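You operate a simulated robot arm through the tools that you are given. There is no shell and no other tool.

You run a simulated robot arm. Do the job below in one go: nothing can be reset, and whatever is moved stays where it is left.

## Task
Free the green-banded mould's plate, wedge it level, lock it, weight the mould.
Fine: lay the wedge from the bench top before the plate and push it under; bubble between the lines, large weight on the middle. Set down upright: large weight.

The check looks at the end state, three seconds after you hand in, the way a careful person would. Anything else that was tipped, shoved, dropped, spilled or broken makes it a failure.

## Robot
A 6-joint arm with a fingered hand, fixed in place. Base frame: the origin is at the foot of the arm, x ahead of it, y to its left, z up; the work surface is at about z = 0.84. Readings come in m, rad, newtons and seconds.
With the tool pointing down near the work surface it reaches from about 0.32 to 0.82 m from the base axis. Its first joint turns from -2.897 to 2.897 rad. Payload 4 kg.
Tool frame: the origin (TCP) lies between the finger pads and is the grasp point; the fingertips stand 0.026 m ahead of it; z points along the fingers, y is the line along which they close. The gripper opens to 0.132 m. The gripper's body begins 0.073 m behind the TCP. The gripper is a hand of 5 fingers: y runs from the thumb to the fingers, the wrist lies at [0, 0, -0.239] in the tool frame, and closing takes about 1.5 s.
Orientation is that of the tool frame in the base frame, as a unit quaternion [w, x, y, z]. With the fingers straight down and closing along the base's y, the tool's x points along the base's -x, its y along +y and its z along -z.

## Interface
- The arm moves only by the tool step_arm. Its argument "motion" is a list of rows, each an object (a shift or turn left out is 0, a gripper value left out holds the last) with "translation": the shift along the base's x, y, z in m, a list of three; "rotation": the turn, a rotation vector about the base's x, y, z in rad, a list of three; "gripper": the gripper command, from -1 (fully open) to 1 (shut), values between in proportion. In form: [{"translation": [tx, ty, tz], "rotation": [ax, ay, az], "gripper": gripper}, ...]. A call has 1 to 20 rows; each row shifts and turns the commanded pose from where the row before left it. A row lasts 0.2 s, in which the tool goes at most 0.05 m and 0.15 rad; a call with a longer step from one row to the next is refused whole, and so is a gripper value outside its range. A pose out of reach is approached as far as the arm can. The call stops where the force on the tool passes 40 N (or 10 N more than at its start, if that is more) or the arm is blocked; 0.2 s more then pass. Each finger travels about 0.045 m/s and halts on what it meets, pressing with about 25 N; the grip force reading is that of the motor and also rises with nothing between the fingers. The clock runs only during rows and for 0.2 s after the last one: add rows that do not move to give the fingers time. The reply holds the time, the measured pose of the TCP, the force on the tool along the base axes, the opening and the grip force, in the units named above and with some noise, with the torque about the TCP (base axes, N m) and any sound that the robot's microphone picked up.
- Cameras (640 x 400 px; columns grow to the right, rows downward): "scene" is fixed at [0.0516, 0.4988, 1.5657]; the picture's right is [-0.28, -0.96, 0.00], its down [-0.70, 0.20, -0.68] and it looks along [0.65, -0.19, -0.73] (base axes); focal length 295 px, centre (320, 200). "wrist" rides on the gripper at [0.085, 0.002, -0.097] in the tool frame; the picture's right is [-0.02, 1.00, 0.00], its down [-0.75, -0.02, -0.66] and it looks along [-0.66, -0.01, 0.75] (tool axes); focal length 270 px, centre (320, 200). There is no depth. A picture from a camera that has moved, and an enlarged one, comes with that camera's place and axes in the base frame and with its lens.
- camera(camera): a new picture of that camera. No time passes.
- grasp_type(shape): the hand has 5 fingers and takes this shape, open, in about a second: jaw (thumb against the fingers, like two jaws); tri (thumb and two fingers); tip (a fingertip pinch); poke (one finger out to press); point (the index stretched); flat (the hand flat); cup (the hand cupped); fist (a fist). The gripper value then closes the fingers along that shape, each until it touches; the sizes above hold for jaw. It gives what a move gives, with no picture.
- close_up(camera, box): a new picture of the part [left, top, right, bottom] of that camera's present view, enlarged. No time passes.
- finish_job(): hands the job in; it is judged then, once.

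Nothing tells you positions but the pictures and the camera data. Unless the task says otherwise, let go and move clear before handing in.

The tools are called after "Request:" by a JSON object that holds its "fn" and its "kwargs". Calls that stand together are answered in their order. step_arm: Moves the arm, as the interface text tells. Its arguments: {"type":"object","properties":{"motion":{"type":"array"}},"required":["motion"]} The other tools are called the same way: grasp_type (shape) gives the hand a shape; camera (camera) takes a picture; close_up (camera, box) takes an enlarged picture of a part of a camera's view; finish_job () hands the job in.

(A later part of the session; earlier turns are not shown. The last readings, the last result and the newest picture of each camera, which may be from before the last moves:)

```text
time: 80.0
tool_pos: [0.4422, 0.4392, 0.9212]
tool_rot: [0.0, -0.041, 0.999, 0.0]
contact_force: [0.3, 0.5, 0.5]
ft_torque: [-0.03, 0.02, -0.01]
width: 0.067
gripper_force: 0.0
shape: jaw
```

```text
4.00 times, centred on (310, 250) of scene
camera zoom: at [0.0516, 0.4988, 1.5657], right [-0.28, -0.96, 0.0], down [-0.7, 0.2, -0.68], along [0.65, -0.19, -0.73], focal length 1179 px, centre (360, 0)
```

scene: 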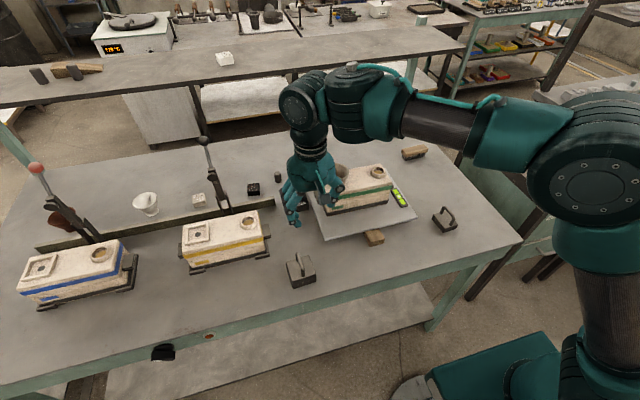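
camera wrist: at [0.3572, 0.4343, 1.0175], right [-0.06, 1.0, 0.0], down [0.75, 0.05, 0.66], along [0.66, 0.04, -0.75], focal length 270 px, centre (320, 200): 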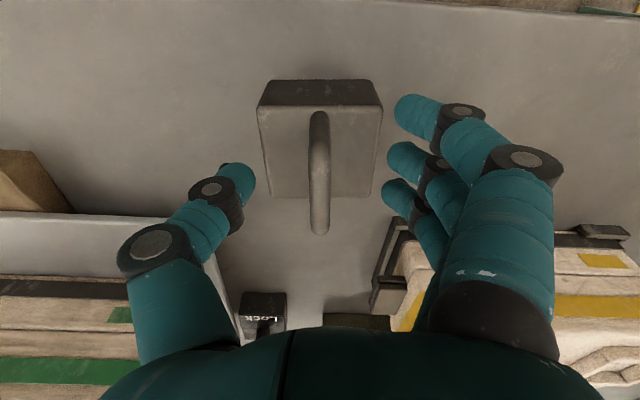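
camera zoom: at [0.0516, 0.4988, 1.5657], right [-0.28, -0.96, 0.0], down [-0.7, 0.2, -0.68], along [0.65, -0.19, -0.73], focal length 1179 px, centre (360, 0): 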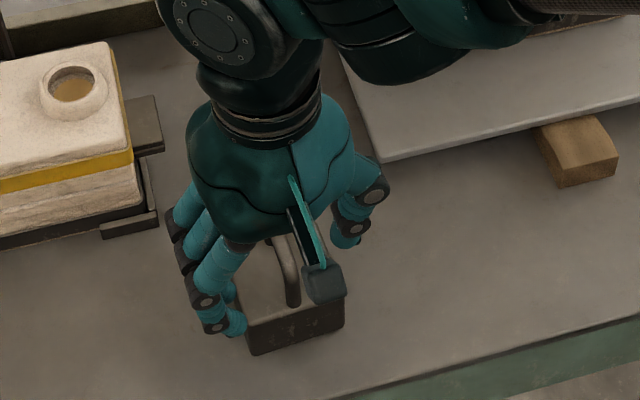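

Handle centred between thumb and fingers (bar top z≈0.92). I descend the last 8 mm and close.

Request:
{"fn": "step_arm", "kwargs": {"motion": [{"translation": [0.0005, 0, -0.008]}, {"gripper": 0.3}, {"gripper": 0.6}, {"gripper": 0.8}, {"gripper": 1.0}, {"gripper": 1.0}, {"gripper": 1.0}, {"gripper": 1.0}]}}

Request:
{"fn": "camera", "kwargs": {"camera": "wrist"}}

Request:
{"fn": "close_up", "kwargs": {"camera": "scene", "box": [260, 200, 360, 300]}}

```text
time: 81.8
tool_pos: [0.4434, 0.4406, 0.9123]
tool_rot: [0.001, -0.043, 0.999, 0.001]
contact_force: [-1.4, 5.2, 1.4]
ft_torque: [0.15, 0.01, 0.01]
width: 0.0433
gripper_force: 25.1
shape: jaw
```

```text
taken
camera wrist: at [0.358, 0.4344, 1.0096], right [-0.06, 1.0, 0.0], down [0.75, 0.05, 0.66], along [0.66, 0.04, -0.75], focal length 270 px, centre (320, 200)
```

wrist: 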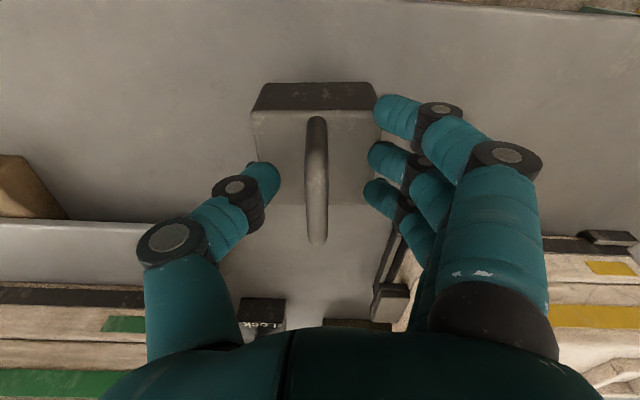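

```text
4.00 times, centred on (310, 250) of scene
camera zoom: at [0.0516, 0.4988, 1.5657], right [-0.28, -0.96, 0.0], down [-0.7, 0.2, -0.68], along [0.65, -0.19, -0.73], focal length 1179 px, centre (360, 0)
```

zoom: 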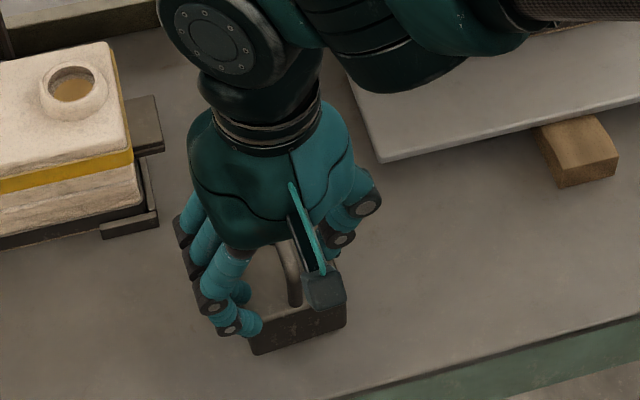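

The fingertips stopped at 43 mm, so they're touching the block's shoulders rather than the bar: I'm too low. I open, rise about 13 mm and close again on the bar.

Request:
{"fn": "step_arm", "kwargs": {"motion": [{"gripper": 0.2}, {"gripper": 0.0}, {"gripper": 0.0}, {"translation": [0, 0, 0.013]}, {"translation": [0, 0, 0]}]}}

Request:
{"fn": "camera", "kwargs": {"camera": "wrist"}}

Request:
{"fn": "close_up", "kwargs": {"camera": "scene", "box": [280, 220, 340, 300]}}

```text
time: 83.0
tool_pos: [0.4434, 0.4392, 0.925]
tool_rot: [-0.001, -0.041, 0.999, 0.0]
contact_force: [0.0, -0.2, -0.8]
ft_torque: [-0.01, 0.0, 0.02]
width: 0.065
gripper_force: 0.2
shape: jaw
```

```text
taken
camera wrist: at [0.3579, 0.4342, 1.0232], right [-0.06, 1.0, 0.0], down [0.75, 0.05, 0.66], along [0.66, 0.04, -0.75], focal length 270 px, centre (320, 200)
```

wrist: 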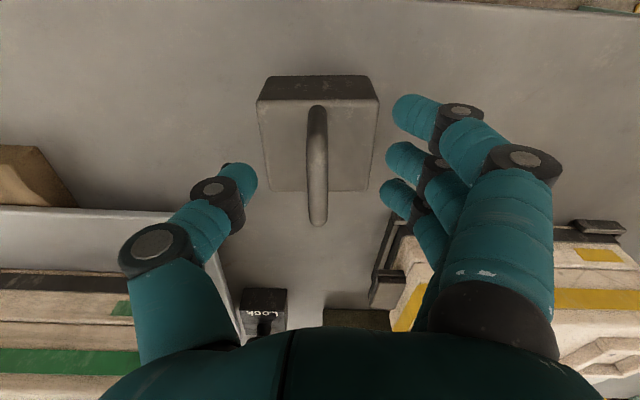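

```text
5.00 times, centred on (310, 260) of scene
camera zoom: at [0.0516, 0.4988, 1.5657], right [-0.28, -0.96, 0.0], down [-0.7, 0.2, -0.68], along [0.65, -0.19, -0.73], focal length 1473 px, centre (370, -100)
```

zoom: 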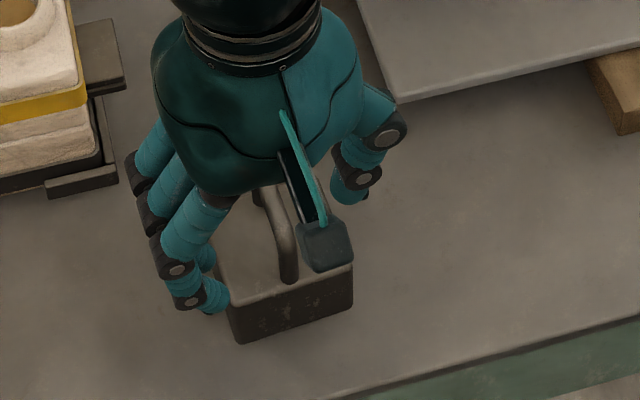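

Request:
{"fn": "step_arm", "kwargs": {"motion": [{"translation": [0, -0.001, 0], "gripper": 0.3}, {"gripper": 0.6}, {"gripper": 0.8}, {"gripper": 1.0}, {"gripper": 1.0}, {"gripper": 1.0}, {"gripper": 1.0}]}}

Request:
{"fn": "camera", "kwargs": {"camera": "wrist"}}

Request:
{"fn": "close_up", "kwargs": {"camera": "scene", "box": [280, 220, 340, 300]}}

```text
time: 84.6
tool_pos: [0.4431, 0.4372, 0.9238]
tool_rot: [0.0, -0.04, 0.999, 0.0]
contact_force: [0.6, -0.6, -0.4]
ft_torque: [0.03, -0.06, 0.01]
width: 0.0001
gripper_force: 24.7
shape: jaw
```

```text
taken
camera wrist: at [0.358, 0.433, 1.0222], right [-0.06, 1.0, 0.0], down [0.75, 0.05, 0.66], along [0.66, 0.04, -0.75], focal length 270 px, centre (320, 200)
```

wrist: 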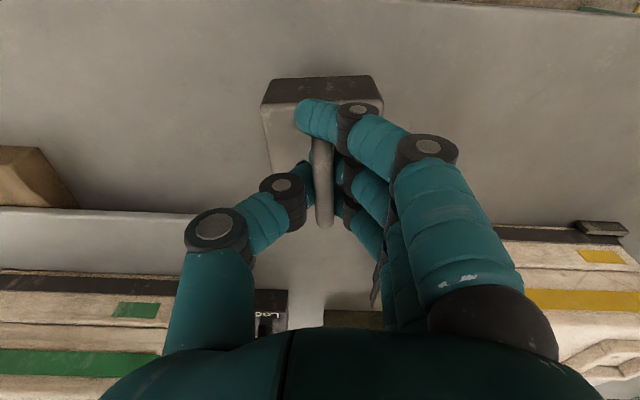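

```text
5.00 times, centred on (310, 260) of scene
camera zoom: at [0.0516, 0.4988, 1.5657], right [-0.28, -0.96, 0.0], down [-0.7, 0.2, -0.68], along [0.65, -0.19, -0.73], focal length 1473 px, centre (370, -100)
```

zoom: 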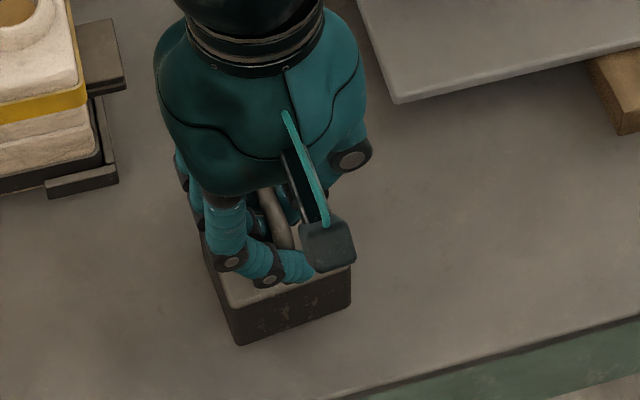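

The thumb and middle fingers close on the bar now. I test with a small lift.

Request:
{"fn": "step_arm", "kwargs": {"motion": [{"translation": [0, 0, 0.01]}, {"translation": [0, 0, 0.01]}, {"translation": [0, 0, 0]}, {"translation": [0, 0, 0]}]}}

Request:
{"fn": "camera", "kwargs": {"camera": "wrist"}}

Request:
{"fn": "close_up", "kwargs": {"camera": "scene", "box": [280, 220, 340, 300]}}

```text
time: 85.6
tool_pos: [0.4442, 0.4375, 0.946]
tool_rot: [0.0, -0.041, 0.999, 0.0]
contact_force: [0.2, 0.6, -14.3]
ft_torque: [-0.02, 0.02, -0.01]
width: 0.0001
gripper_force: 24.9
shape: jaw
```

```text
taken
camera wrist: at [0.3583, 0.4326, 1.0425], right [-0.06, 1.0, 0.0], down [0.75, 0.05, 0.66], along [0.66, 0.04, -0.75], focal length 270 px, centre (320, 200)
```

wrist: 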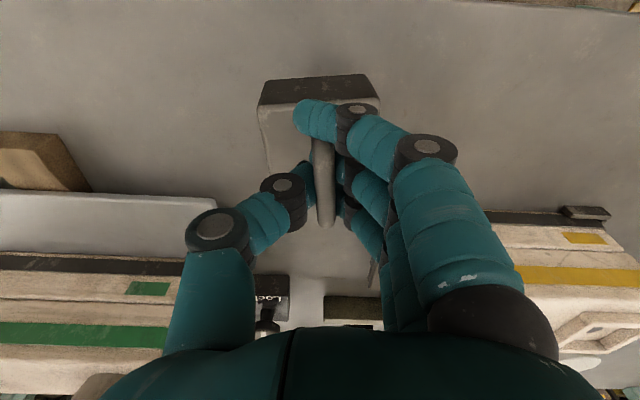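

```text
5.00 times, centred on (310, 260) of scene
camera zoom: at [0.0516, 0.4988, 1.5657], right [-0.28, -0.96, 0.0], down [-0.7, 0.2, -0.68], along [0.65, -0.19, -0.73], focal length 1473 px, centre (370, -100)
```

zoom: 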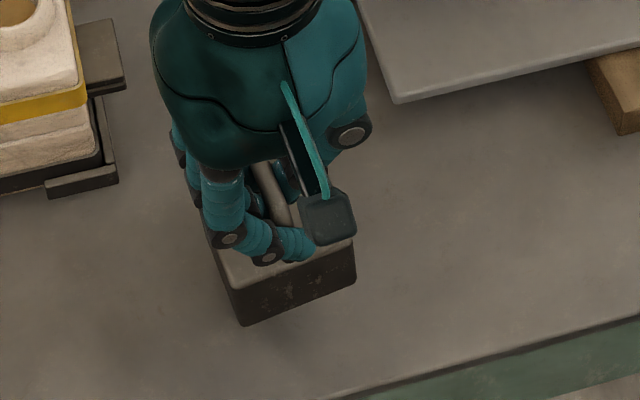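

The weight hangs level (about 1.45 kg, no torque). I lift it high, carry it round to the near side of the mould and square it up.

Request:
{"fn": "step_arm", "kwargs": {"motion": [{"translation": [0, 0, 0.03]}, {"translation": [0, 0, 0.032]}, {"translation": [0, 0, 0.032]}, {"translation": [0, 0, 0.032]}, {"translation": [0, 0, 0.03]}, {"translation": [0.005, -0.028, 0], "rotation": [0, 0, -0.0175]}, {"translation": [0.005, -0.0284, 0], "rotation": [0, 0, -0.0175]}, {"translation": [0.005, -0.0284, 0], "rotation": [0, 0, -0.0175]}, {"translation": [0.005, -0.0284, 0], "rotation": [0, 0, -0.0175]}, {"translation": [0.005, -0.0284, 0], "rotation": [0, 0, -0.0175]}, {"translation": [0.005, -0.0284, 0], "rotation": [0, 0, -0.0175]}, {"translation": [0.005, -0.0284, 0], "rotation": [0, 0, -0.0175]}, {"translation": [0.005, -0.0284, 0], "rotation": [0, 0, -0.0175]}, {"translation": [0, 0, 0]}]}}

Request:
{"fn": "camera", "kwargs": {"camera": "wrist"}}

Request:
{"fn": "camera", "kwargs": {"camera": "scene"}}

```text
time: 88.6
tool_pos: [0.4838, 0.2117, 1.0992]
tool_rot: [0.001, 0.028, 1.0, 0.0]
contact_force: [-0.1, 1.4, -13.4]
ft_torque: [0.01, 0.0, -0.02]
width: 0.0
gripper_force: 24.8
shape: jaw
```

```text
taken
camera wrist: at [0.3984, 0.2182, 1.1984], right [0.08, 1.0, 0.0], down [0.75, -0.06, 0.66], along [0.66, -0.05, -0.75], focal length 270 px, centre (320, 200)
```

wrist: 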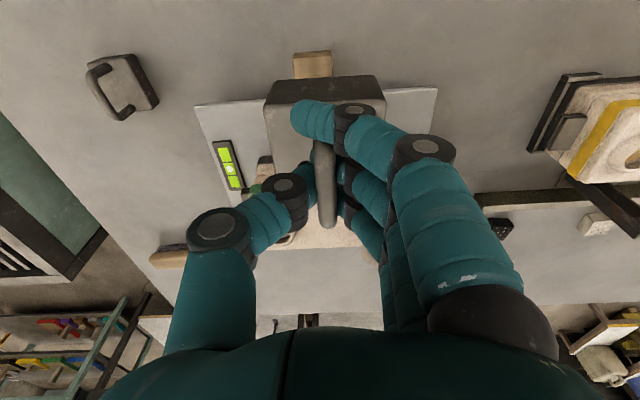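

```text
taken
```

scene: 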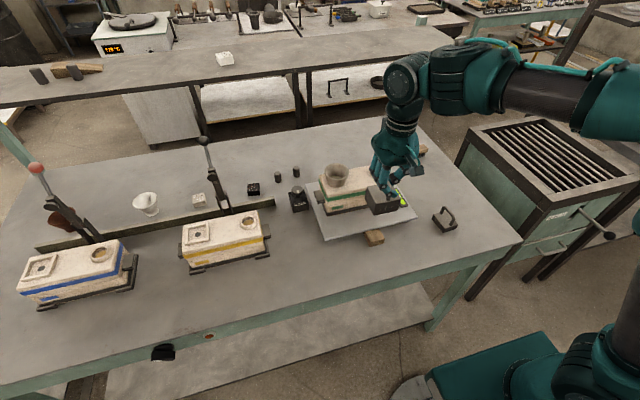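

The weight is squared with the mould. I move it forward above the mould's middle, high enough to clear cup and riser.

Request:
{"fn": "step_arm", "kwargs": {"motion": [{"translation": [0.029, -0.001, 0]}, {"translation": [0.03, -0.001, 0]}, {"translation": [0.03, -0.001, 0]}, {"translation": [0.03, -0.001, 0]}, {"translation": [0.03, -0.001, 0]}, {"translation": [0.027, 0, 0]}, {"translation": [0, 0, 0]}, {"translation": [0, 0, 0]}]}}

Request:
{"fn": "camera", "kwargs": {"camera": "wrist"}}

Request:
{"fn": "close_up", "kwargs": {"camera": "scene", "box": [290, 110, 430, 230]}}

```text
time: 90.4
tool_pos: [0.6604, 0.2074, 1.1012]
tool_rot: [0.0, 0.029, 1.0, 0.0]
contact_force: [1.3, -0.5, -13.5]
ft_torque: [0.0, 0.03, 0.02]
width: 0.0002
gripper_force: 25.2
shape: jaw
```

```text
taken
camera wrist: at [0.5749, 0.2137, 1.1984], right [0.08, 1.0, 0.0], down [0.75, -0.06, 0.66], along [0.66, -0.05, -0.75], focal length 270 px, centre (320, 200)
```

wrist: 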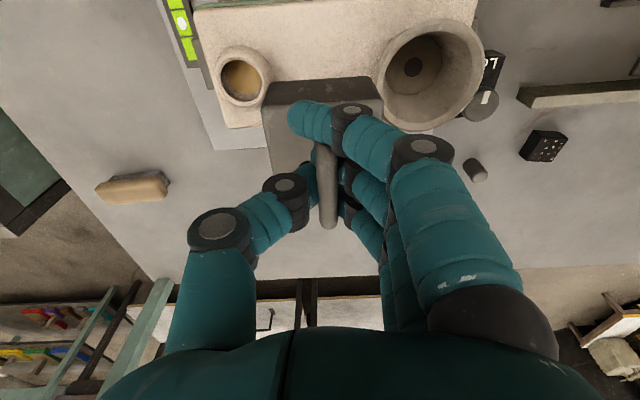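

```text
3.33 times, centred on (360, 170) of scene
camera zoom: at [0.0516, 0.4988, 1.5657], right [-0.28, -0.96, 0.0], down [-0.7, 0.2, -0.68], along [0.65, -0.19, -0.73], focal length 982 px, centre (187, 300)
```

zoom: 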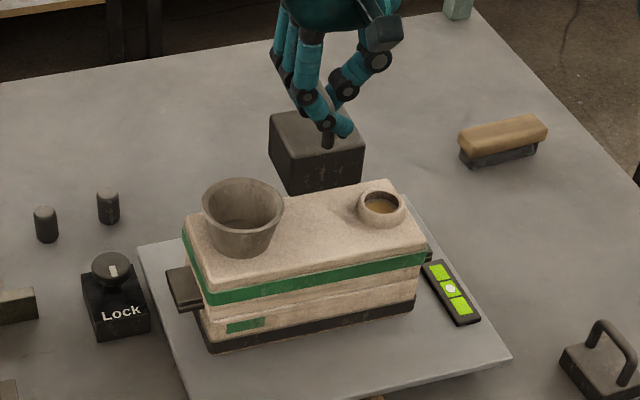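

Weight is centred in the gap (about 13 mm clearance to each side). I lower it stepwise.

Request:
{"fn": "step_arm", "kwargs": {"motion": [{"translation": [-0.002, 0, -0.015]}, {"translation": [0, 0, -0.015]}, {"translation": [0, 0, -0.012]}, {"translation": [0, 0, 0]}]}}

Request:
{"fn": "camera", "kwargs": {"camera": "wrist"}}

Request:
{"fn": "close_up", "kwargs": {"camera": "scene", "box": [300, 130, 420, 220]}}

```text
time: 91.4
tool_pos: [0.6572, 0.2068, 1.0582]
tool_rot: [-0.001, 0.028, 1.0, -0.001]
contact_force: [0.7, 0.4, -14.3]
ft_torque: [-0.02, 0.02, 0.02]
width: 0.0
gripper_force: 24.8
shape: jaw
```

```text
taken
camera wrist: at [0.5723, 0.2132, 1.1557], right [0.08, 1.0, 0.0], down [0.75, -0.06, 0.66], along [0.66, -0.05, -0.75], focal length 270 px, centre (320, 200)
```

wrist: 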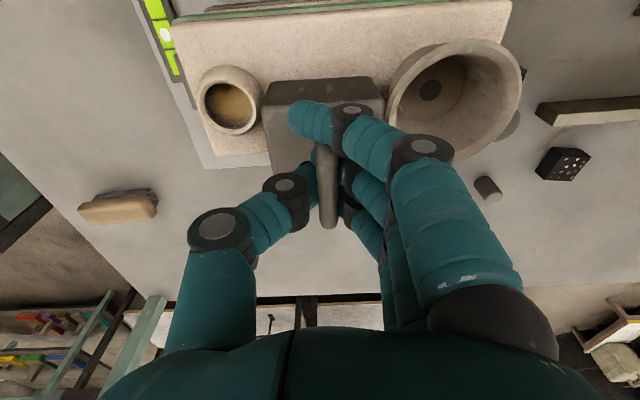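

```text
4.44 times, centred on (360, 175) of scene
camera zoom: at [0.0516, 0.4988, 1.5657], right [-0.28, -0.96, 0.0], down [-0.7, 0.2, -0.68], along [0.65, -0.19, -0.73], focal length 1310 px, centre (142, 311)
```

zoom: 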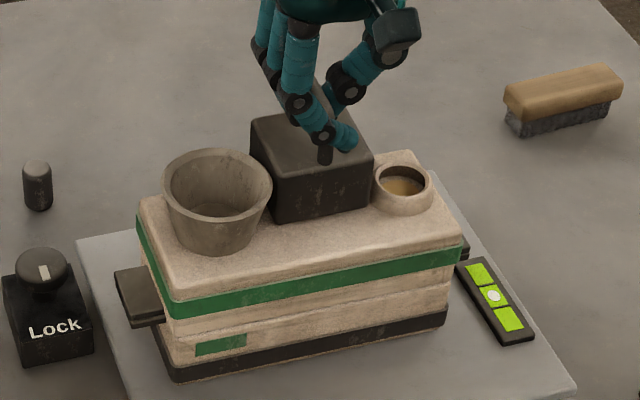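

Clearances are about 8 mm each side, well centred. I lower gently until the force shows contact.

Request:
{"fn": "step_arm", "kwargs": {"motion": [{"translation": [0, 0, -0.007]}, {"translation": [0, 0, -0.006]}, {"translation": [0, 0, -0.005]}, {"translation": [0, 0, 0]}]}}

Request:
{"fn": "camera", "kwargs": {"camera": "wrist"}}

Request:
{"fn": "close_up", "kwargs": {"camera": "scene", "box": [300, 130, 420, 220]}}

```text
time: 92.4
tool_pos: [0.657, 0.2062, 1.0431]
tool_rot: [0.002, 0.028, 1.0, 0.001]
contact_force: [2.7, 4.0, 23.9]
ft_torque: [0.17, -0.02, -0.02]
width: 0.0
gripper_force: 24.2
shape: jaw
```

```text
taken
camera wrist: at [0.5719, 0.2134, 1.14], right [0.08, 1.0, 0.0], down [0.75, -0.06, 0.66], along [0.66, -0.05, -0.75], focal length 270 px, centre (320, 200)
```

wrist: 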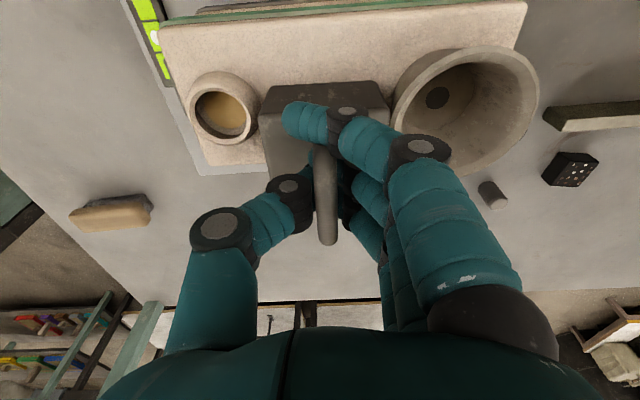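

```text
4.44 times, centred on (360, 175) of scene
camera zoom: at [0.0516, 0.4988, 1.5657], right [-0.28, -0.96, 0.0], down [-0.7, 0.2, -0.68], along [0.65, -0.19, -0.73], focal length 1310 px, centre (142, 311)
```

zoom: 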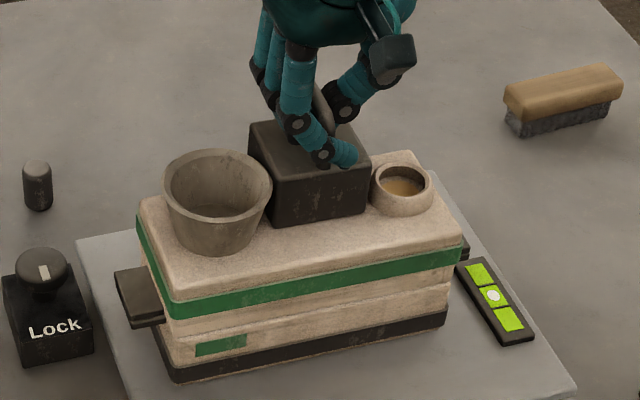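

Contact: the weight is standing on the mould. I ease the downward push before releasing.

Request:
{"fn": "step_arm", "kwargs": {"motion": [{"translation": [0, 0, 0.002]}, {"translation": [0, 0, 0]}]}}

Request:
{"fn": "close_up", "kwargs": {"camera": "scene", "box": [330, 140, 400, 200]}}

```text
time: 93.0
tool_pos: [0.658, 0.2053, 1.0421]
tool_rot: [-0.001, 0.028, 1.0, 0.0]
contact_force: [5.6, 3.6, 18.5]
ft_torque: [0.14, -0.14, -0.01]
width: 0.0001
gripper_force: 24.5
shape: jaw
```

```text
6.67 times, centred on (365, 170) of scene
camera zoom: at [0.0516, 0.4988, 1.5657], right [-0.28, -0.96, 0.0], down [-0.7, 0.2, -0.68], along [0.65, -0.19, -0.73], focal length 1965 px, centre (20, 400)
```

zoom: 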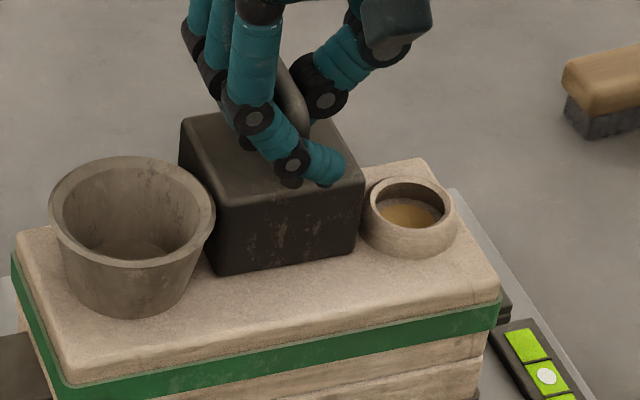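

Request:
{"fn": "step_arm", "kwargs": {"motion": [{"translation": [0, 0, 0.002]}, {"translation": [0, 0, 0.001]}, {"translation": [0, 0, 0]}]}}

```text
time: 93.8
tool_pos: [0.6565, 0.2057, 1.0447]
tool_rot: [-0.002, 0.028, 1.0, 0.0]
contact_force: [4.6, -0.2, -0.3]
ft_torque: [-0.03, -0.03, -0.02]
width: 0.0
gripper_force: 24.8
shape: jaw
```

Vertical load is neutral. I open the fingers gently.

Request:
{"fn": "step_arm", "kwargs": {"motion": [{"gripper": 0.8}, {"gripper": 0.6}, {"gripper": 0.4}, {"gripper": 0.3}, {"gripper": 0.3}, {"gripper": 0.3}]}}

Request:
{"fn": "camera", "kwargs": {"camera": "wrist"}}

Request:
{"fn": "close_up", "kwargs": {"camera": "scene", "box": [300, 130, 420, 220]}}

```text
time: 95.2
tool_pos: [0.6568, 0.2057, 1.0451]
tool_rot: [0.0, 0.029, 1.0, 0.0]
contact_force: [-0.3, -0.1, 0.0]
ft_torque: [-0.01, 0.0, 0.01]
width: 0.046
gripper_force: 0.1
shape: jaw
```

```text
taken
camera wrist: at [0.5718, 0.213, 1.1433], right [0.08, 1.0, 0.0], down [0.75, -0.06, 0.66], along [0.66, -0.05, -0.75], focal length 270 px, centre (320, 200)
```

wrist: 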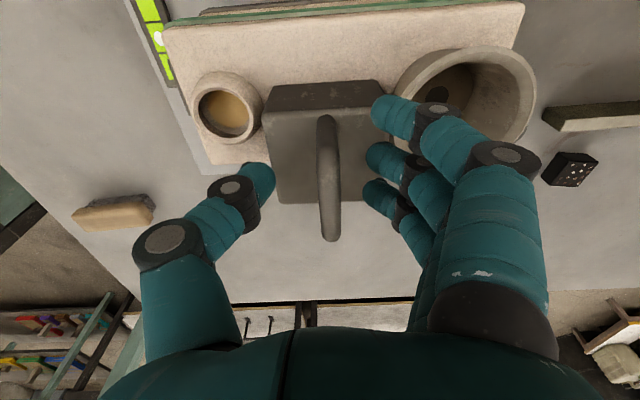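

```text
4.44 times, centred on (360, 175) of scene
camera zoom: at [0.0516, 0.4988, 1.5657], right [-0.28, -0.96, 0.0], down [-0.7, 0.2, -0.68], along [0.65, -0.19, -0.73], focal length 1310 px, centre (142, 311)
```

zoom: 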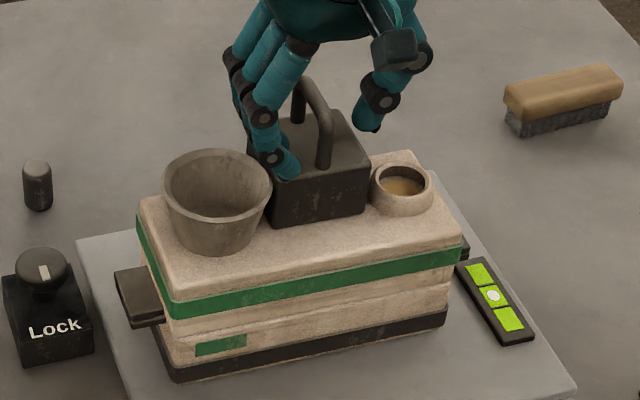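

The weight stands upright by itself, released. I lift straight up and then retreat clear.

Request:
{"fn": "step_arm", "kwargs": {"motion": [{"translation": [0, 0, 0.015]}, {"translation": [0, 0, 0.025]}, {"translation": [0, 0, 0.03]}, {"translation": [-0.02, 0, 0.03]}, {"translation": [-0.04, 0, 0.02]}, {"translation": [-0.045, 0, 0]}, {"translation": [-0.045, 0, 0]}, {"translation": [-0.04, -0.02, 0]}, {"translation": [0, -0.045, 0]}, {"translation": [0, -0.045, 0]}, {"translation": [0, -0.045, 0]}, {"translation": [0, -0.045, 0]}]}}

Request:
{"fn": "camera", "kwargs": {"camera": "scene"}}

Request:
{"fn": "close_up", "kwargs": {"camera": "scene", "box": [280, 140, 440, 260]}}

Request:
{"fn": "close_up", "kwargs": {"camera": "scene", "box": [375, 170, 425, 220]}}

Request:
{"fn": "camera", "kwargs": {"camera": "wrist"}}

```text
time: 97.8
tool_pos: [0.4676, 0.0058, 1.1654]
tool_rot: [0.0, 0.028, 1.0, -0.001]
contact_force: [-0.5, -0.1, -0.3]
ft_torque: [0.01, 0.0, 0.01]
width: 0.0456
gripper_force: 0.1
shape: jaw
```

```text
taken
```

scene: 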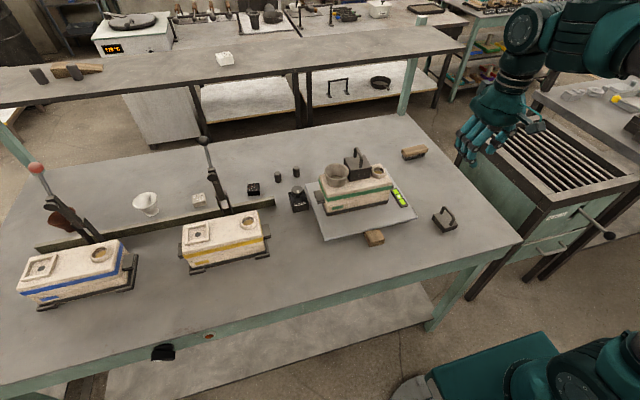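

```text
3.33 times, centred on (360, 200) of scene
camera zoom: at [0.0516, 0.4988, 1.5657], right [-0.28, -0.96, 0.0], down [-0.7, 0.2, -0.68], along [0.65, -0.19, -0.73], focal length 982 px, centre (187, 200)
```

zoom: 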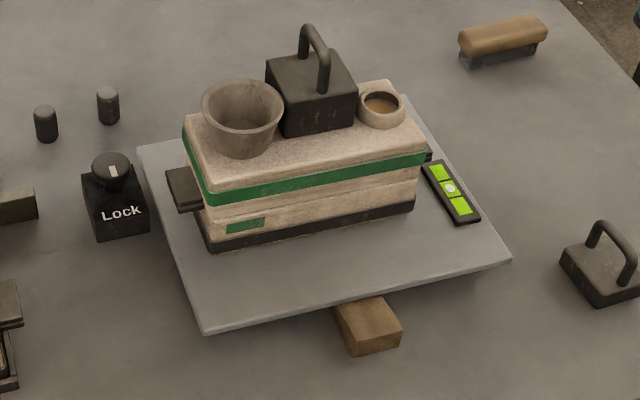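

```text
8.00 times, centred on (400, 195) of scene
camera zoom: at [0.0516, 0.4988, 1.5657], right [-0.28, -0.96, 0.0], down [-0.7, 0.2, -0.68], along [0.65, -0.19, -0.73], focal length 2358 px, centre (-320, 240)
```

zoom: 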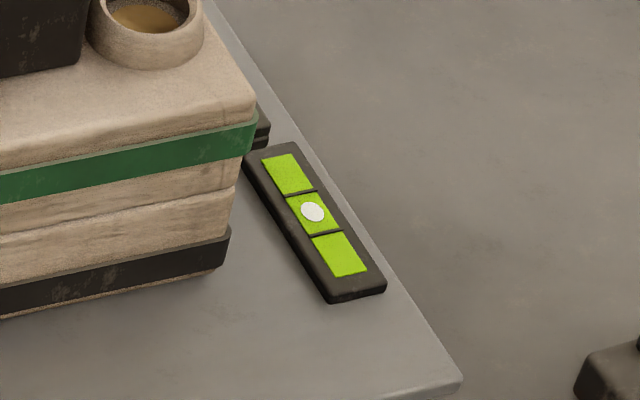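

```text
taken
camera wrist: at [0.3813, 0.0126, 1.2629], right [0.08, 1.0, 0.0], down [0.75, -0.06, 0.66], along [0.66, -0.05, -0.75], focal length 270 px, centre (320, 200)
```

wrist: 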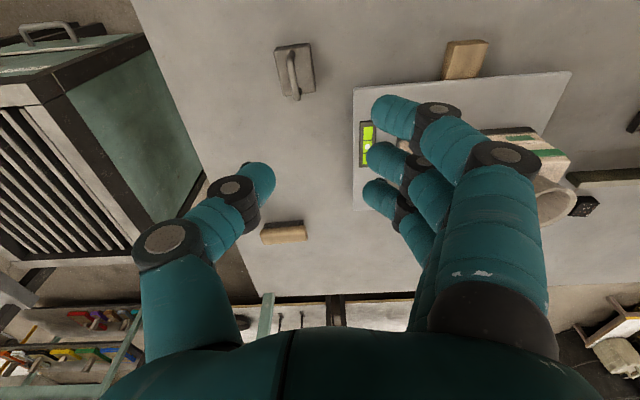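

Bubble is centred, lock closed, weight upright between cup and riser. I'll take one more look from above/front to confirm that the weight sits flat, is near the middle, and touches neither cup nor riser.

Request:
{"fn": "step_arm", "kwargs": {"motion": [{"translation": [0.004, 0.045, 0], "gripper": -1}, {"translation": [0.004, 0.045, 0]}, {"translation": [0.004, 0.045, 0]}, {"translation": [0.004, 0.045, 0]}, {"translation": [0.004, 0.02, 0]}, {"translation": [0, 0, 0]}]}}

Request:
{"fn": "camera", "kwargs": {"camera": "wrist"}}

Request:
{"fn": "close_up", "kwargs": {"camera": "wrist", "box": [220, 90, 440, 260]}}

```text
time: 99.2
tool_pos: [0.4879, 0.2074, 1.1654]
tool_rot: [0.0, 0.029, 1.0, 0.0]
contact_force: [-0.9, -0.5, 0.0]
ft_torque: [0.02, 0.02, 0.01]
width: 0.1319
gripper_force: 0.0
shape: jaw
```

```text
taken
camera wrist: at [0.4023, 0.2137, 1.2625], right [0.08, 1.0, 0.0], down [0.75, -0.06, 0.66], along [0.66, -0.05, -0.75], focal length 270 px, centre (320, 200)
```

wrist: 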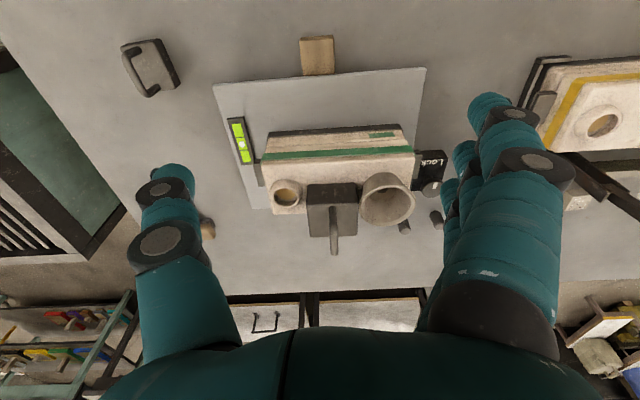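

```text
2.35 times, centred on (330, 175) of wrist
camera zoom: at [0.4023, 0.2137, 1.2625], right [0.08, 1.0, 0.0], down [0.75, -0.06, 0.66], along [0.66, -0.05, -0.75], focal length 636 px, centre (296, 259)
```

zoom: 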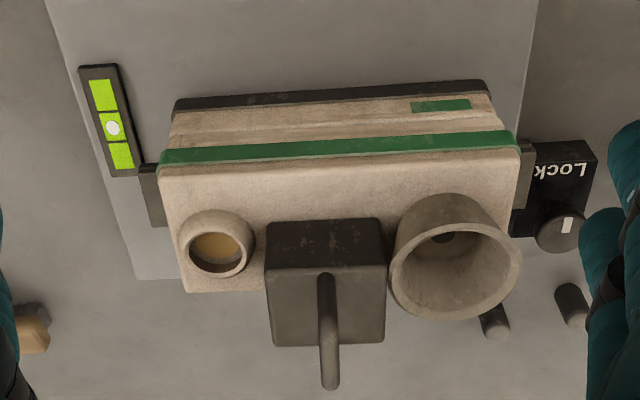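

The weight stands flat and upright, but it sits about 2.5–3 cm too far back (+x) on the mould's top. I'll go back to the exact release pose, re-grip the handle, lift slightly, and shift it about 27 mm toward the robot.

Request:
{"fn": "step_arm", "kwargs": {"motion": [{"translation": [0, 0, 0], "gripper": 0.3}, {"translation": [0.03, 0, 0]}, {"translation": [0.035, 0, 0]}, {"translation": [0.035, -0.001, 0]}, {"translation": [0.035, -0.001, 0]}, {"translation": [0.034, 0, 0]}, {"translation": [0, 0, -0.03]}, {"translation": [0, 0, -0.025]}, {"translation": [0, 0, 0]}]}}

Request:
{"fn": "camera", "kwargs": {"camera": "wrist"}}

```text
time: 101.2
tool_pos: [0.6554, 0.2024, 1.1104]
tool_rot: [0.0, 0.028, 1.0, 0.0]
contact_force: [0.9, 0.3, 0.0]
ft_torque: [0.02, 0.0, 0.03]
width: 0.0468
gripper_force: 0.0
shape: jaw
```

```text
taken
camera wrist: at [0.5706, 0.2097, 1.2078], right [0.08, 1.0, 0.0], down [0.75, -0.06, 0.66], along [0.66, -0.05, -0.75], focal length 270 px, centre (320, 200)
```

wrist: 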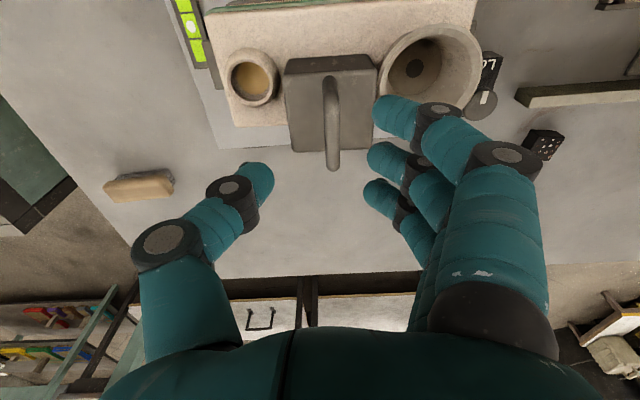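

Request:
{"fn": "step_arm", "kwargs": {"motion": [{"translation": [0.001, 0.0033, -0.02]}, {"translation": [0, 0, -0.02]}, {"translation": [0, 0, -0.015]}, {"translation": [0, 0, -0.0095]}, {"translation": [0, 0, 0]}]}}

Request:
{"fn": "camera", "kwargs": {"camera": "wrist"}}

Request:
{"fn": "close_up", "kwargs": {"camera": "scene", "box": [300, 130, 420, 220]}}

```text
time: 102.4
tool_pos: [0.657, 0.206, 1.0469]
tool_rot: [0.001, 0.027, 1.0, 0.0]
contact_force: [0.0, 0.5, 0.4]
ft_torque: [0.01, 0.02, 0.0]
width: 0.0469
gripper_force: 0.0
shape: jaw
```

```text
taken
camera wrist: at [0.5721, 0.2137, 1.1437], right [0.08, 1.0, 0.0], down [0.75, -0.06, 0.66], along [0.66, -0.05, -0.75], focal length 270 px, centre (320, 200)
```

wrist: 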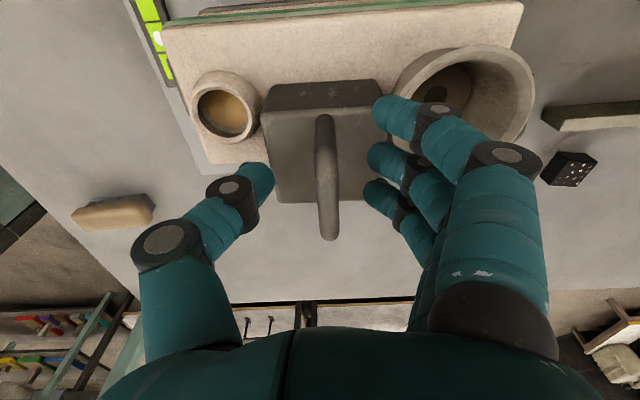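

```text
4.44 times, centred on (360, 175) of scene
camera zoom: at [0.0516, 0.4988, 1.5657], right [-0.28, -0.96, 0.0], down [-0.7, 0.2, -0.68], along [0.65, -0.19, -0.73], focal length 1310 px, centre (142, 311)
```

zoom: 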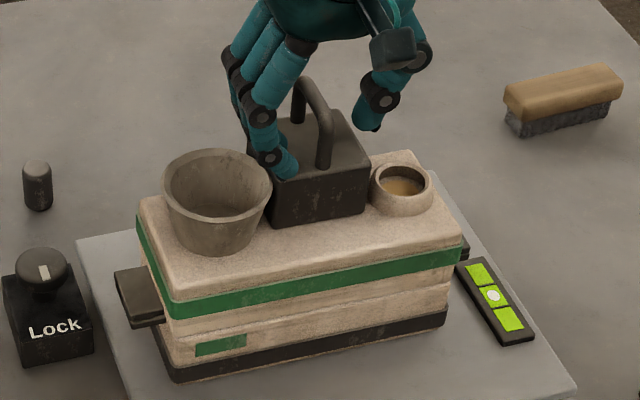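

Same pose as at release. I close on the bar again and lift a few millimetres.

Request:
{"fn": "step_arm", "kwargs": {"motion": [{"gripper": 0.5}, {"gripper": 0.7}, {"gripper": 0.85}, {"gripper": 1.0}, {"gripper": 1.0}, {"gripper": 1.0}, {"gripper": 1.0}]}}

Request:
{"fn": "close_up", "kwargs": {"camera": "scene", "box": [300, 130, 420, 220]}}

Request:
{"fn": "camera", "kwargs": {"camera": "wrist"}}

```text
time: 104.0
tool_pos: [0.6579, 0.207, 1.0472]
tool_rot: [0.0, 0.028, 1.0, 0.0]
contact_force: [-0.6, 3.9, -0.2]
ft_torque: [0.14, 0.0, 0.01]
width: 0.0
gripper_force: 25.2
shape: jaw
```

```text
4.44 times, centred on (360, 175) of scene
camera zoom: at [0.0516, 0.4988, 1.5657], right [-0.28, -0.96, 0.0], down [-0.7, 0.2, -0.68], along [0.65, -0.19, -0.73], focal length 1310 px, centre (142, 311)
```

zoom: 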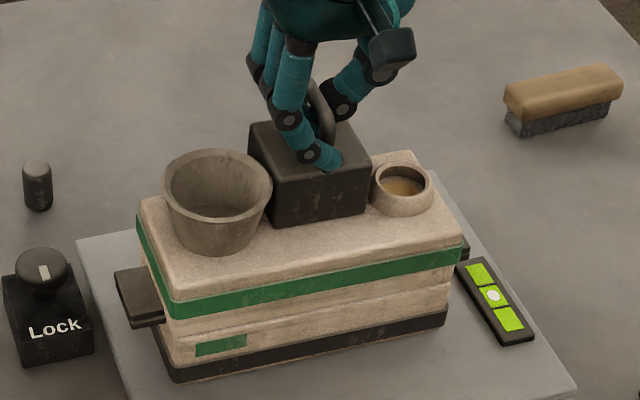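

```text
taken
camera wrist: at [0.5721, 0.2139, 1.1437], right [0.08, 1.0, 0.0], down [0.75, -0.06, 0.66], along [0.66, -0.05, -0.75], focal length 270 px, centre (320, 200)
```

wrist: 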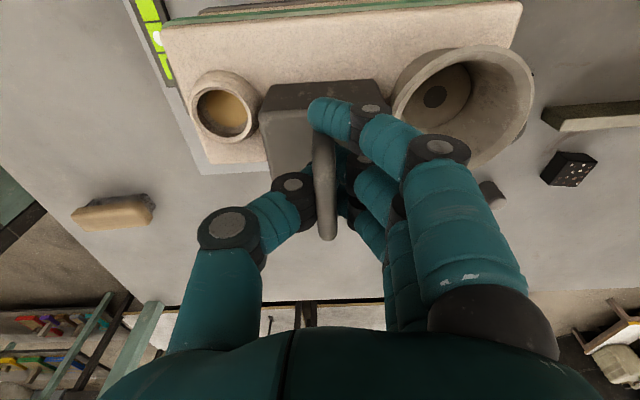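

Gripped without moving it. I lift 10 mm.

Request:
{"fn": "step_arm", "kwargs": {"motion": [{"translation": [0, 0, 0.004]}, {"translation": [0, 0, 0.006]}, {"translation": [0, 0, 0]}, {"translation": [0, 0, 0]}]}}

Request:
{"fn": "camera", "kwargs": {"camera": "wrist"}}

Request:
{"fn": "close_up", "kwargs": {"camera": "scene", "box": [300, 130, 420, 220]}}

```text
time: 105.0
tool_pos: [0.6562, 0.2072, 1.0566]
tool_rot: [-0.001, 0.029, 1.0, 0.001]
contact_force: [-0.2, -0.6, -13.6]
ft_torque: [0.05, -0.01, 0.0]
width: 0.0001
gripper_force: 25.6
shape: jaw
```

```text
taken
camera wrist: at [0.5722, 0.2141, 1.1536], right [0.08, 1.0, 0.0], down [0.75, -0.06, 0.66], along [0.66, -0.05, -0.75], focal length 270 px, centre (320, 200)
```

wrist: 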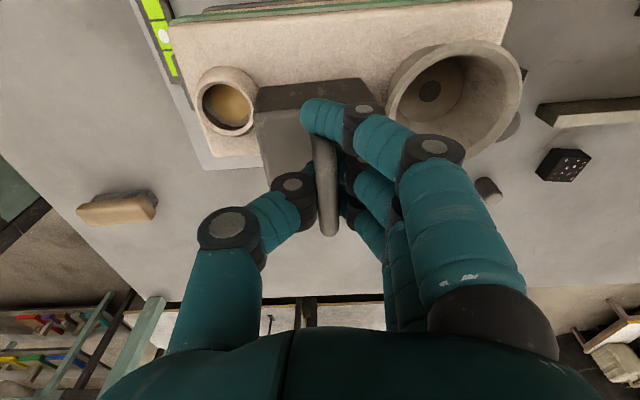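

```text
4.44 times, centred on (360, 175) of scene
camera zoom: at [0.0516, 0.4988, 1.5657], right [-0.28, -0.96, 0.0], down [-0.7, 0.2, -0.68], along [0.65, -0.19, -0.73], focal length 1310 px, centre (142, 311)
```

zoom: 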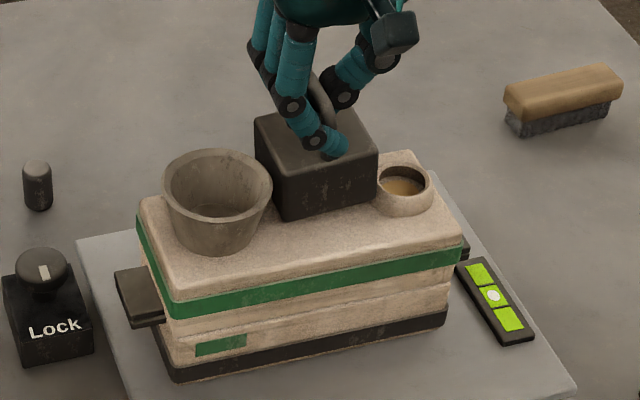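

The weight hangs free but about 6 mm nearer the riser; I shift +5 mm in y first, then move it 27 mm toward the robot.

Request:
{"fn": "step_arm", "kwargs": {"motion": [{"translation": [0, 0.003, 0]}, {"translation": [-0.001, 0.002, 0]}, {"translation": [-0.006, 0, 0]}, {"translation": [-0.007, 0, 0]}, {"translation": [-0.007, 0, 0]}, {"translation": [-0.006, 0, 0]}, {"translation": [0, 0, 0]}, {"translation": [0, 0, 0]}]}}

Request:
{"fn": "camera", "kwargs": {"camera": "wrist"}}

Request:
{"fn": "close_up", "kwargs": {"camera": "scene", "box": [300, 130, 420, 220]}}

```text
time: 106.8
tool_pos: [0.6299, 0.2132, 1.0556]
tool_rot: [0.0, 0.028, 1.0, 0.001]
contact_force: [0.4, 0.8, -14.0]
ft_torque: [0.02, -0.01, -0.02]
width: 0.0002
gripper_force: 25.0
shape: jaw
```

```text
taken
camera wrist: at [0.5452, 0.2192, 1.1538], right [0.08, 1.0, 0.0], down [0.75, -0.06, 0.66], along [0.66, -0.05, -0.75], focal length 270 px, centre (320, 200)
```

wrist: 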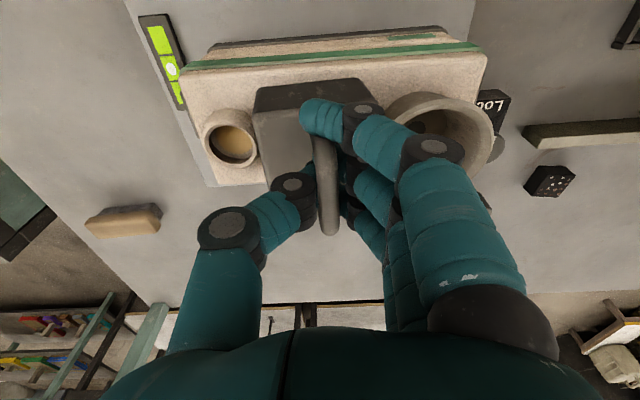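

```text
4.44 times, centred on (360, 175) of scene
camera zoom: at [0.0516, 0.4988, 1.5657], right [-0.28, -0.96, 0.0], down [-0.7, 0.2, -0.68], along [0.65, -0.19, -0.73], focal length 1310 px, centre (142, 311)
```

zoom: 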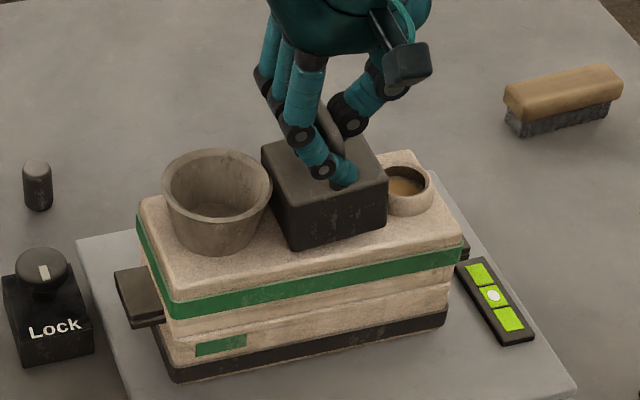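

Request:
{"fn": "close_up", "kwargs": {"camera": "scene", "box": [340, 145, 400, 195]}}

Request:
{"fn": "close_up", "kwargs": {"camera": "wrist", "box": [190, 40, 400, 200]}}

```text
8.00 times, centred on (370, 170) of scene
camera zoom: at [0.0516, 0.4988, 1.5657], right [-0.28, -0.96, 0.0], down [-0.7, 0.2, -0.68], along [0.65, -0.19, -0.73], focal length 2358 px, centre (-80, 440)
```

zoom: 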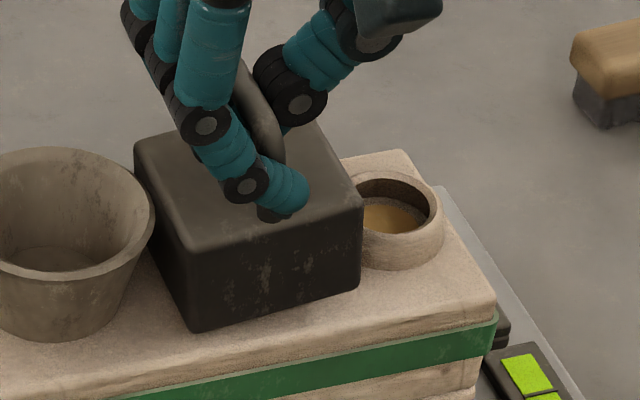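

```text
2.50 times, centred on (295, 120) of wrist
camera zoom: at [0.5452, 0.2192, 1.1538], right [0.08, 1.0, 0.0], down [0.75, -0.06, 0.66], along [0.66, -0.05, -0.75], focal length 676 px, centre (382, 400)
```

zoom: 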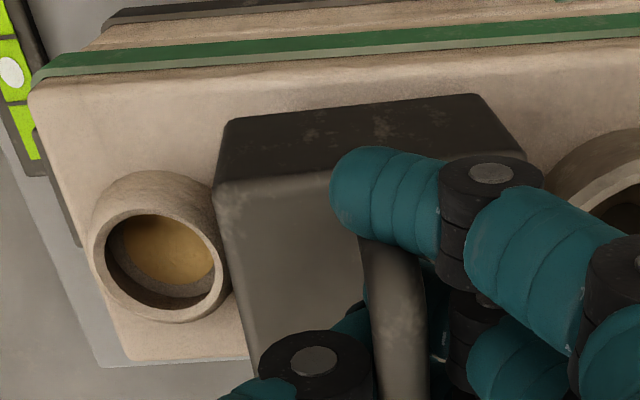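

Viewed from above, the weight is now centred: about 1.2 cm of mould top in front and a similar margin behind, with clearance to riser and cup. I lower it gently to contact.

Request:
{"fn": "step_arm", "kwargs": {"motion": [{"translation": [0, 0, -0.004]}, {"translation": [0, 0, -0.003]}, {"translation": [0, 0, -0.002]}, {"translation": [0, 0, 0]}]}}

```text
time: 107.8
tool_pos: [0.6311, 0.212, 1.048]
tool_rot: [0.001, 0.029, 1.0, 0.002]
contact_force: [0.6, -8.0, 6.4]
ft_torque: [0.09, 0.01, -0.01]
width: 0.0
gripper_force: 25.2
shape: jaw
```

Contact is made (vertical load now +6 N). I look before releasing.

Request:
{"fn": "close_up", "kwargs": {"camera": "scene", "box": [340, 145, 400, 195]}}

Request:
{"fn": "close_up", "kwargs": {"camera": "wrist", "box": [190, 40, 400, 200]}}

Request:
{"fn": "close_up", "kwargs": {"camera": "scene", "box": [300, 130, 420, 220]}}

```text
8.00 times, centred on (370, 170) of scene
camera zoom: at [0.0516, 0.4988, 1.5657], right [-0.28, -0.96, 0.0], down [-0.7, 0.2, -0.68], along [0.65, -0.19, -0.73], focal length 2358 px, centre (-80, 440)
```

zoom: 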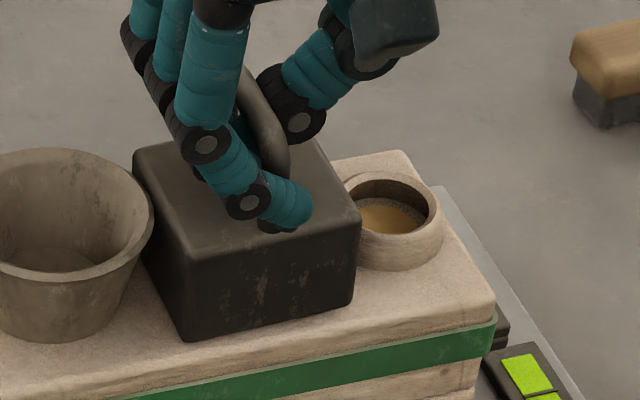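

```text
2.50 times, centred on (295, 120) of wrist
camera zoom: at [0.5453, 0.2187, 1.1454], right [0.08, 1.0, 0.0], down [0.75, -0.06, 0.66], along [0.66, -0.05, -0.75], focal length 676 px, centre (382, 400)
```

zoom: 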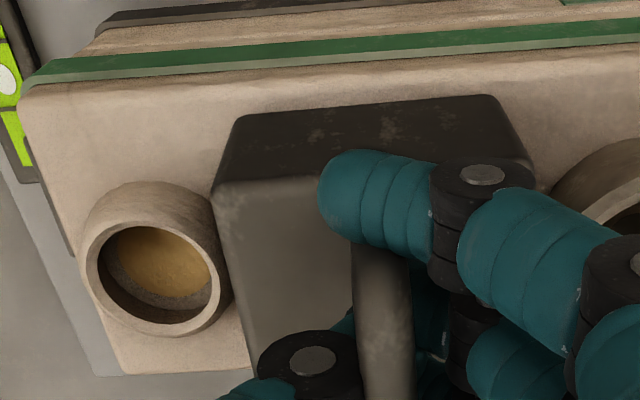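

```text
4.44 times, centred on (360, 175) of scene
camera zoom: at [0.0516, 0.4988, 1.5657], right [-0.28, -0.96, 0.0], down [-0.7, 0.2, -0.68], along [0.65, -0.19, -0.73], focal length 1310 px, centre (142, 311)
```

zoom: 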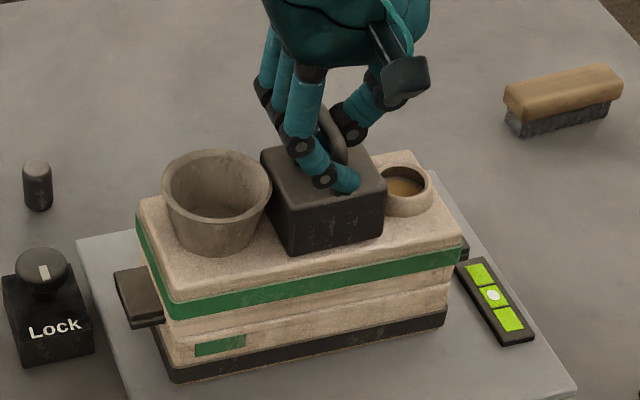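

The weight rests on the middle of the mould. I press 1.5 mm to seat it flat, relax, then open.

Request:
{"fn": "step_arm", "kwargs": {"motion": [{"translation": [0, 0, -0.0015]}, {"translation": [0, 0, 0]}, {"translation": [0, 0, 0.0015]}, {"translation": [0, 0, 0]}]}}

```text
time: 108.8
tool_pos: [0.6295, 0.2107, 1.0468]
tool_rot: [-0.001, 0.028, 1.0, 0.0]
contact_force: [-0.5, -10.3, 3.0]
ft_torque: [0.07, -0.02, 0.04]
width: 0.0
gripper_force: 24.9
shape: jaw
```

Request:
{"fn": "step_arm", "kwargs": {"motion": [{"translation": [0, -0.001, 0]}, {"translation": [0, 0, 0]}]}}

```text
time: 109.4
tool_pos: [0.6308, 0.2116, 1.046]
tool_rot: [0.0, 0.028, 1.0, 0.0]
contact_force: [1.4, -5.5, 0.8]
ft_torque: [0.08, 0.0, 0.01]
width: 0.0
gripper_force: 25.0
shape: jaw
```

Side load has eased and vertical load is about zero. I open gradually.

Request:
{"fn": "step_arm", "kwargs": {"motion": [{"gripper": 0.85}, {"gripper": 0.7}, {"gripper": 0.5}, {"gripper": 0.35}, {"gripper": 0.3}, {"gripper": 0.3}, {"gripper": 0.3}]}}

Request:
{"fn": "camera", "kwargs": {"camera": "wrist"}}

Request:
{"fn": "close_up", "kwargs": {"camera": "scene", "box": [340, 145, 400, 195]}}

```text
time: 111.0
tool_pos: [0.6308, 0.2112, 1.0458]
tool_rot: [0.0, 0.028, 1.0, 0.0]
contact_force: [-0.2, -0.1, -0.3]
ft_torque: [-0.01, 0.0, -0.03]
width: 0.0457
gripper_force: 0.1
shape: jaw
```

```text
taken
camera wrist: at [0.545, 0.2181, 1.1447], right [0.08, 1.0, 0.0], down [0.75, -0.06, 0.66], along [0.66, -0.05, -0.75], focal length 270 px, centre (320, 200)
```

wrist: 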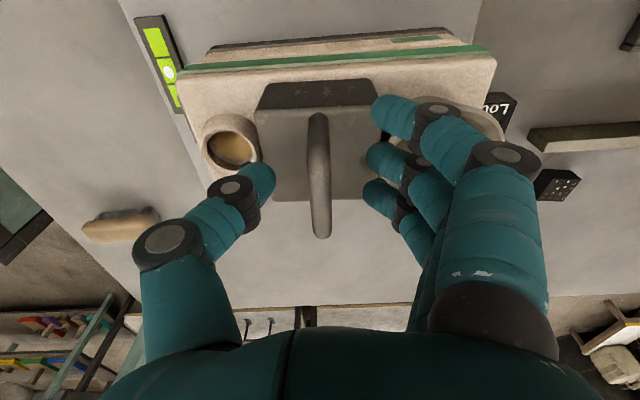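

```text
8.00 times, centred on (370, 170) of scene
camera zoom: at [0.0516, 0.4988, 1.5657], right [-0.28, -0.96, 0.0], down [-0.7, 0.2, -0.68], along [0.65, -0.19, -0.73], focal length 2358 px, centre (-80, 440)
```

zoom: 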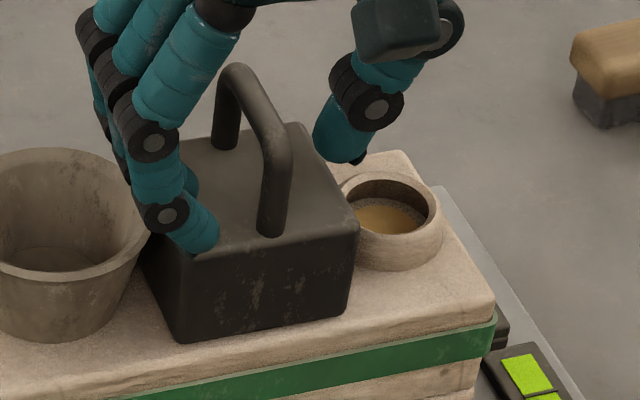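

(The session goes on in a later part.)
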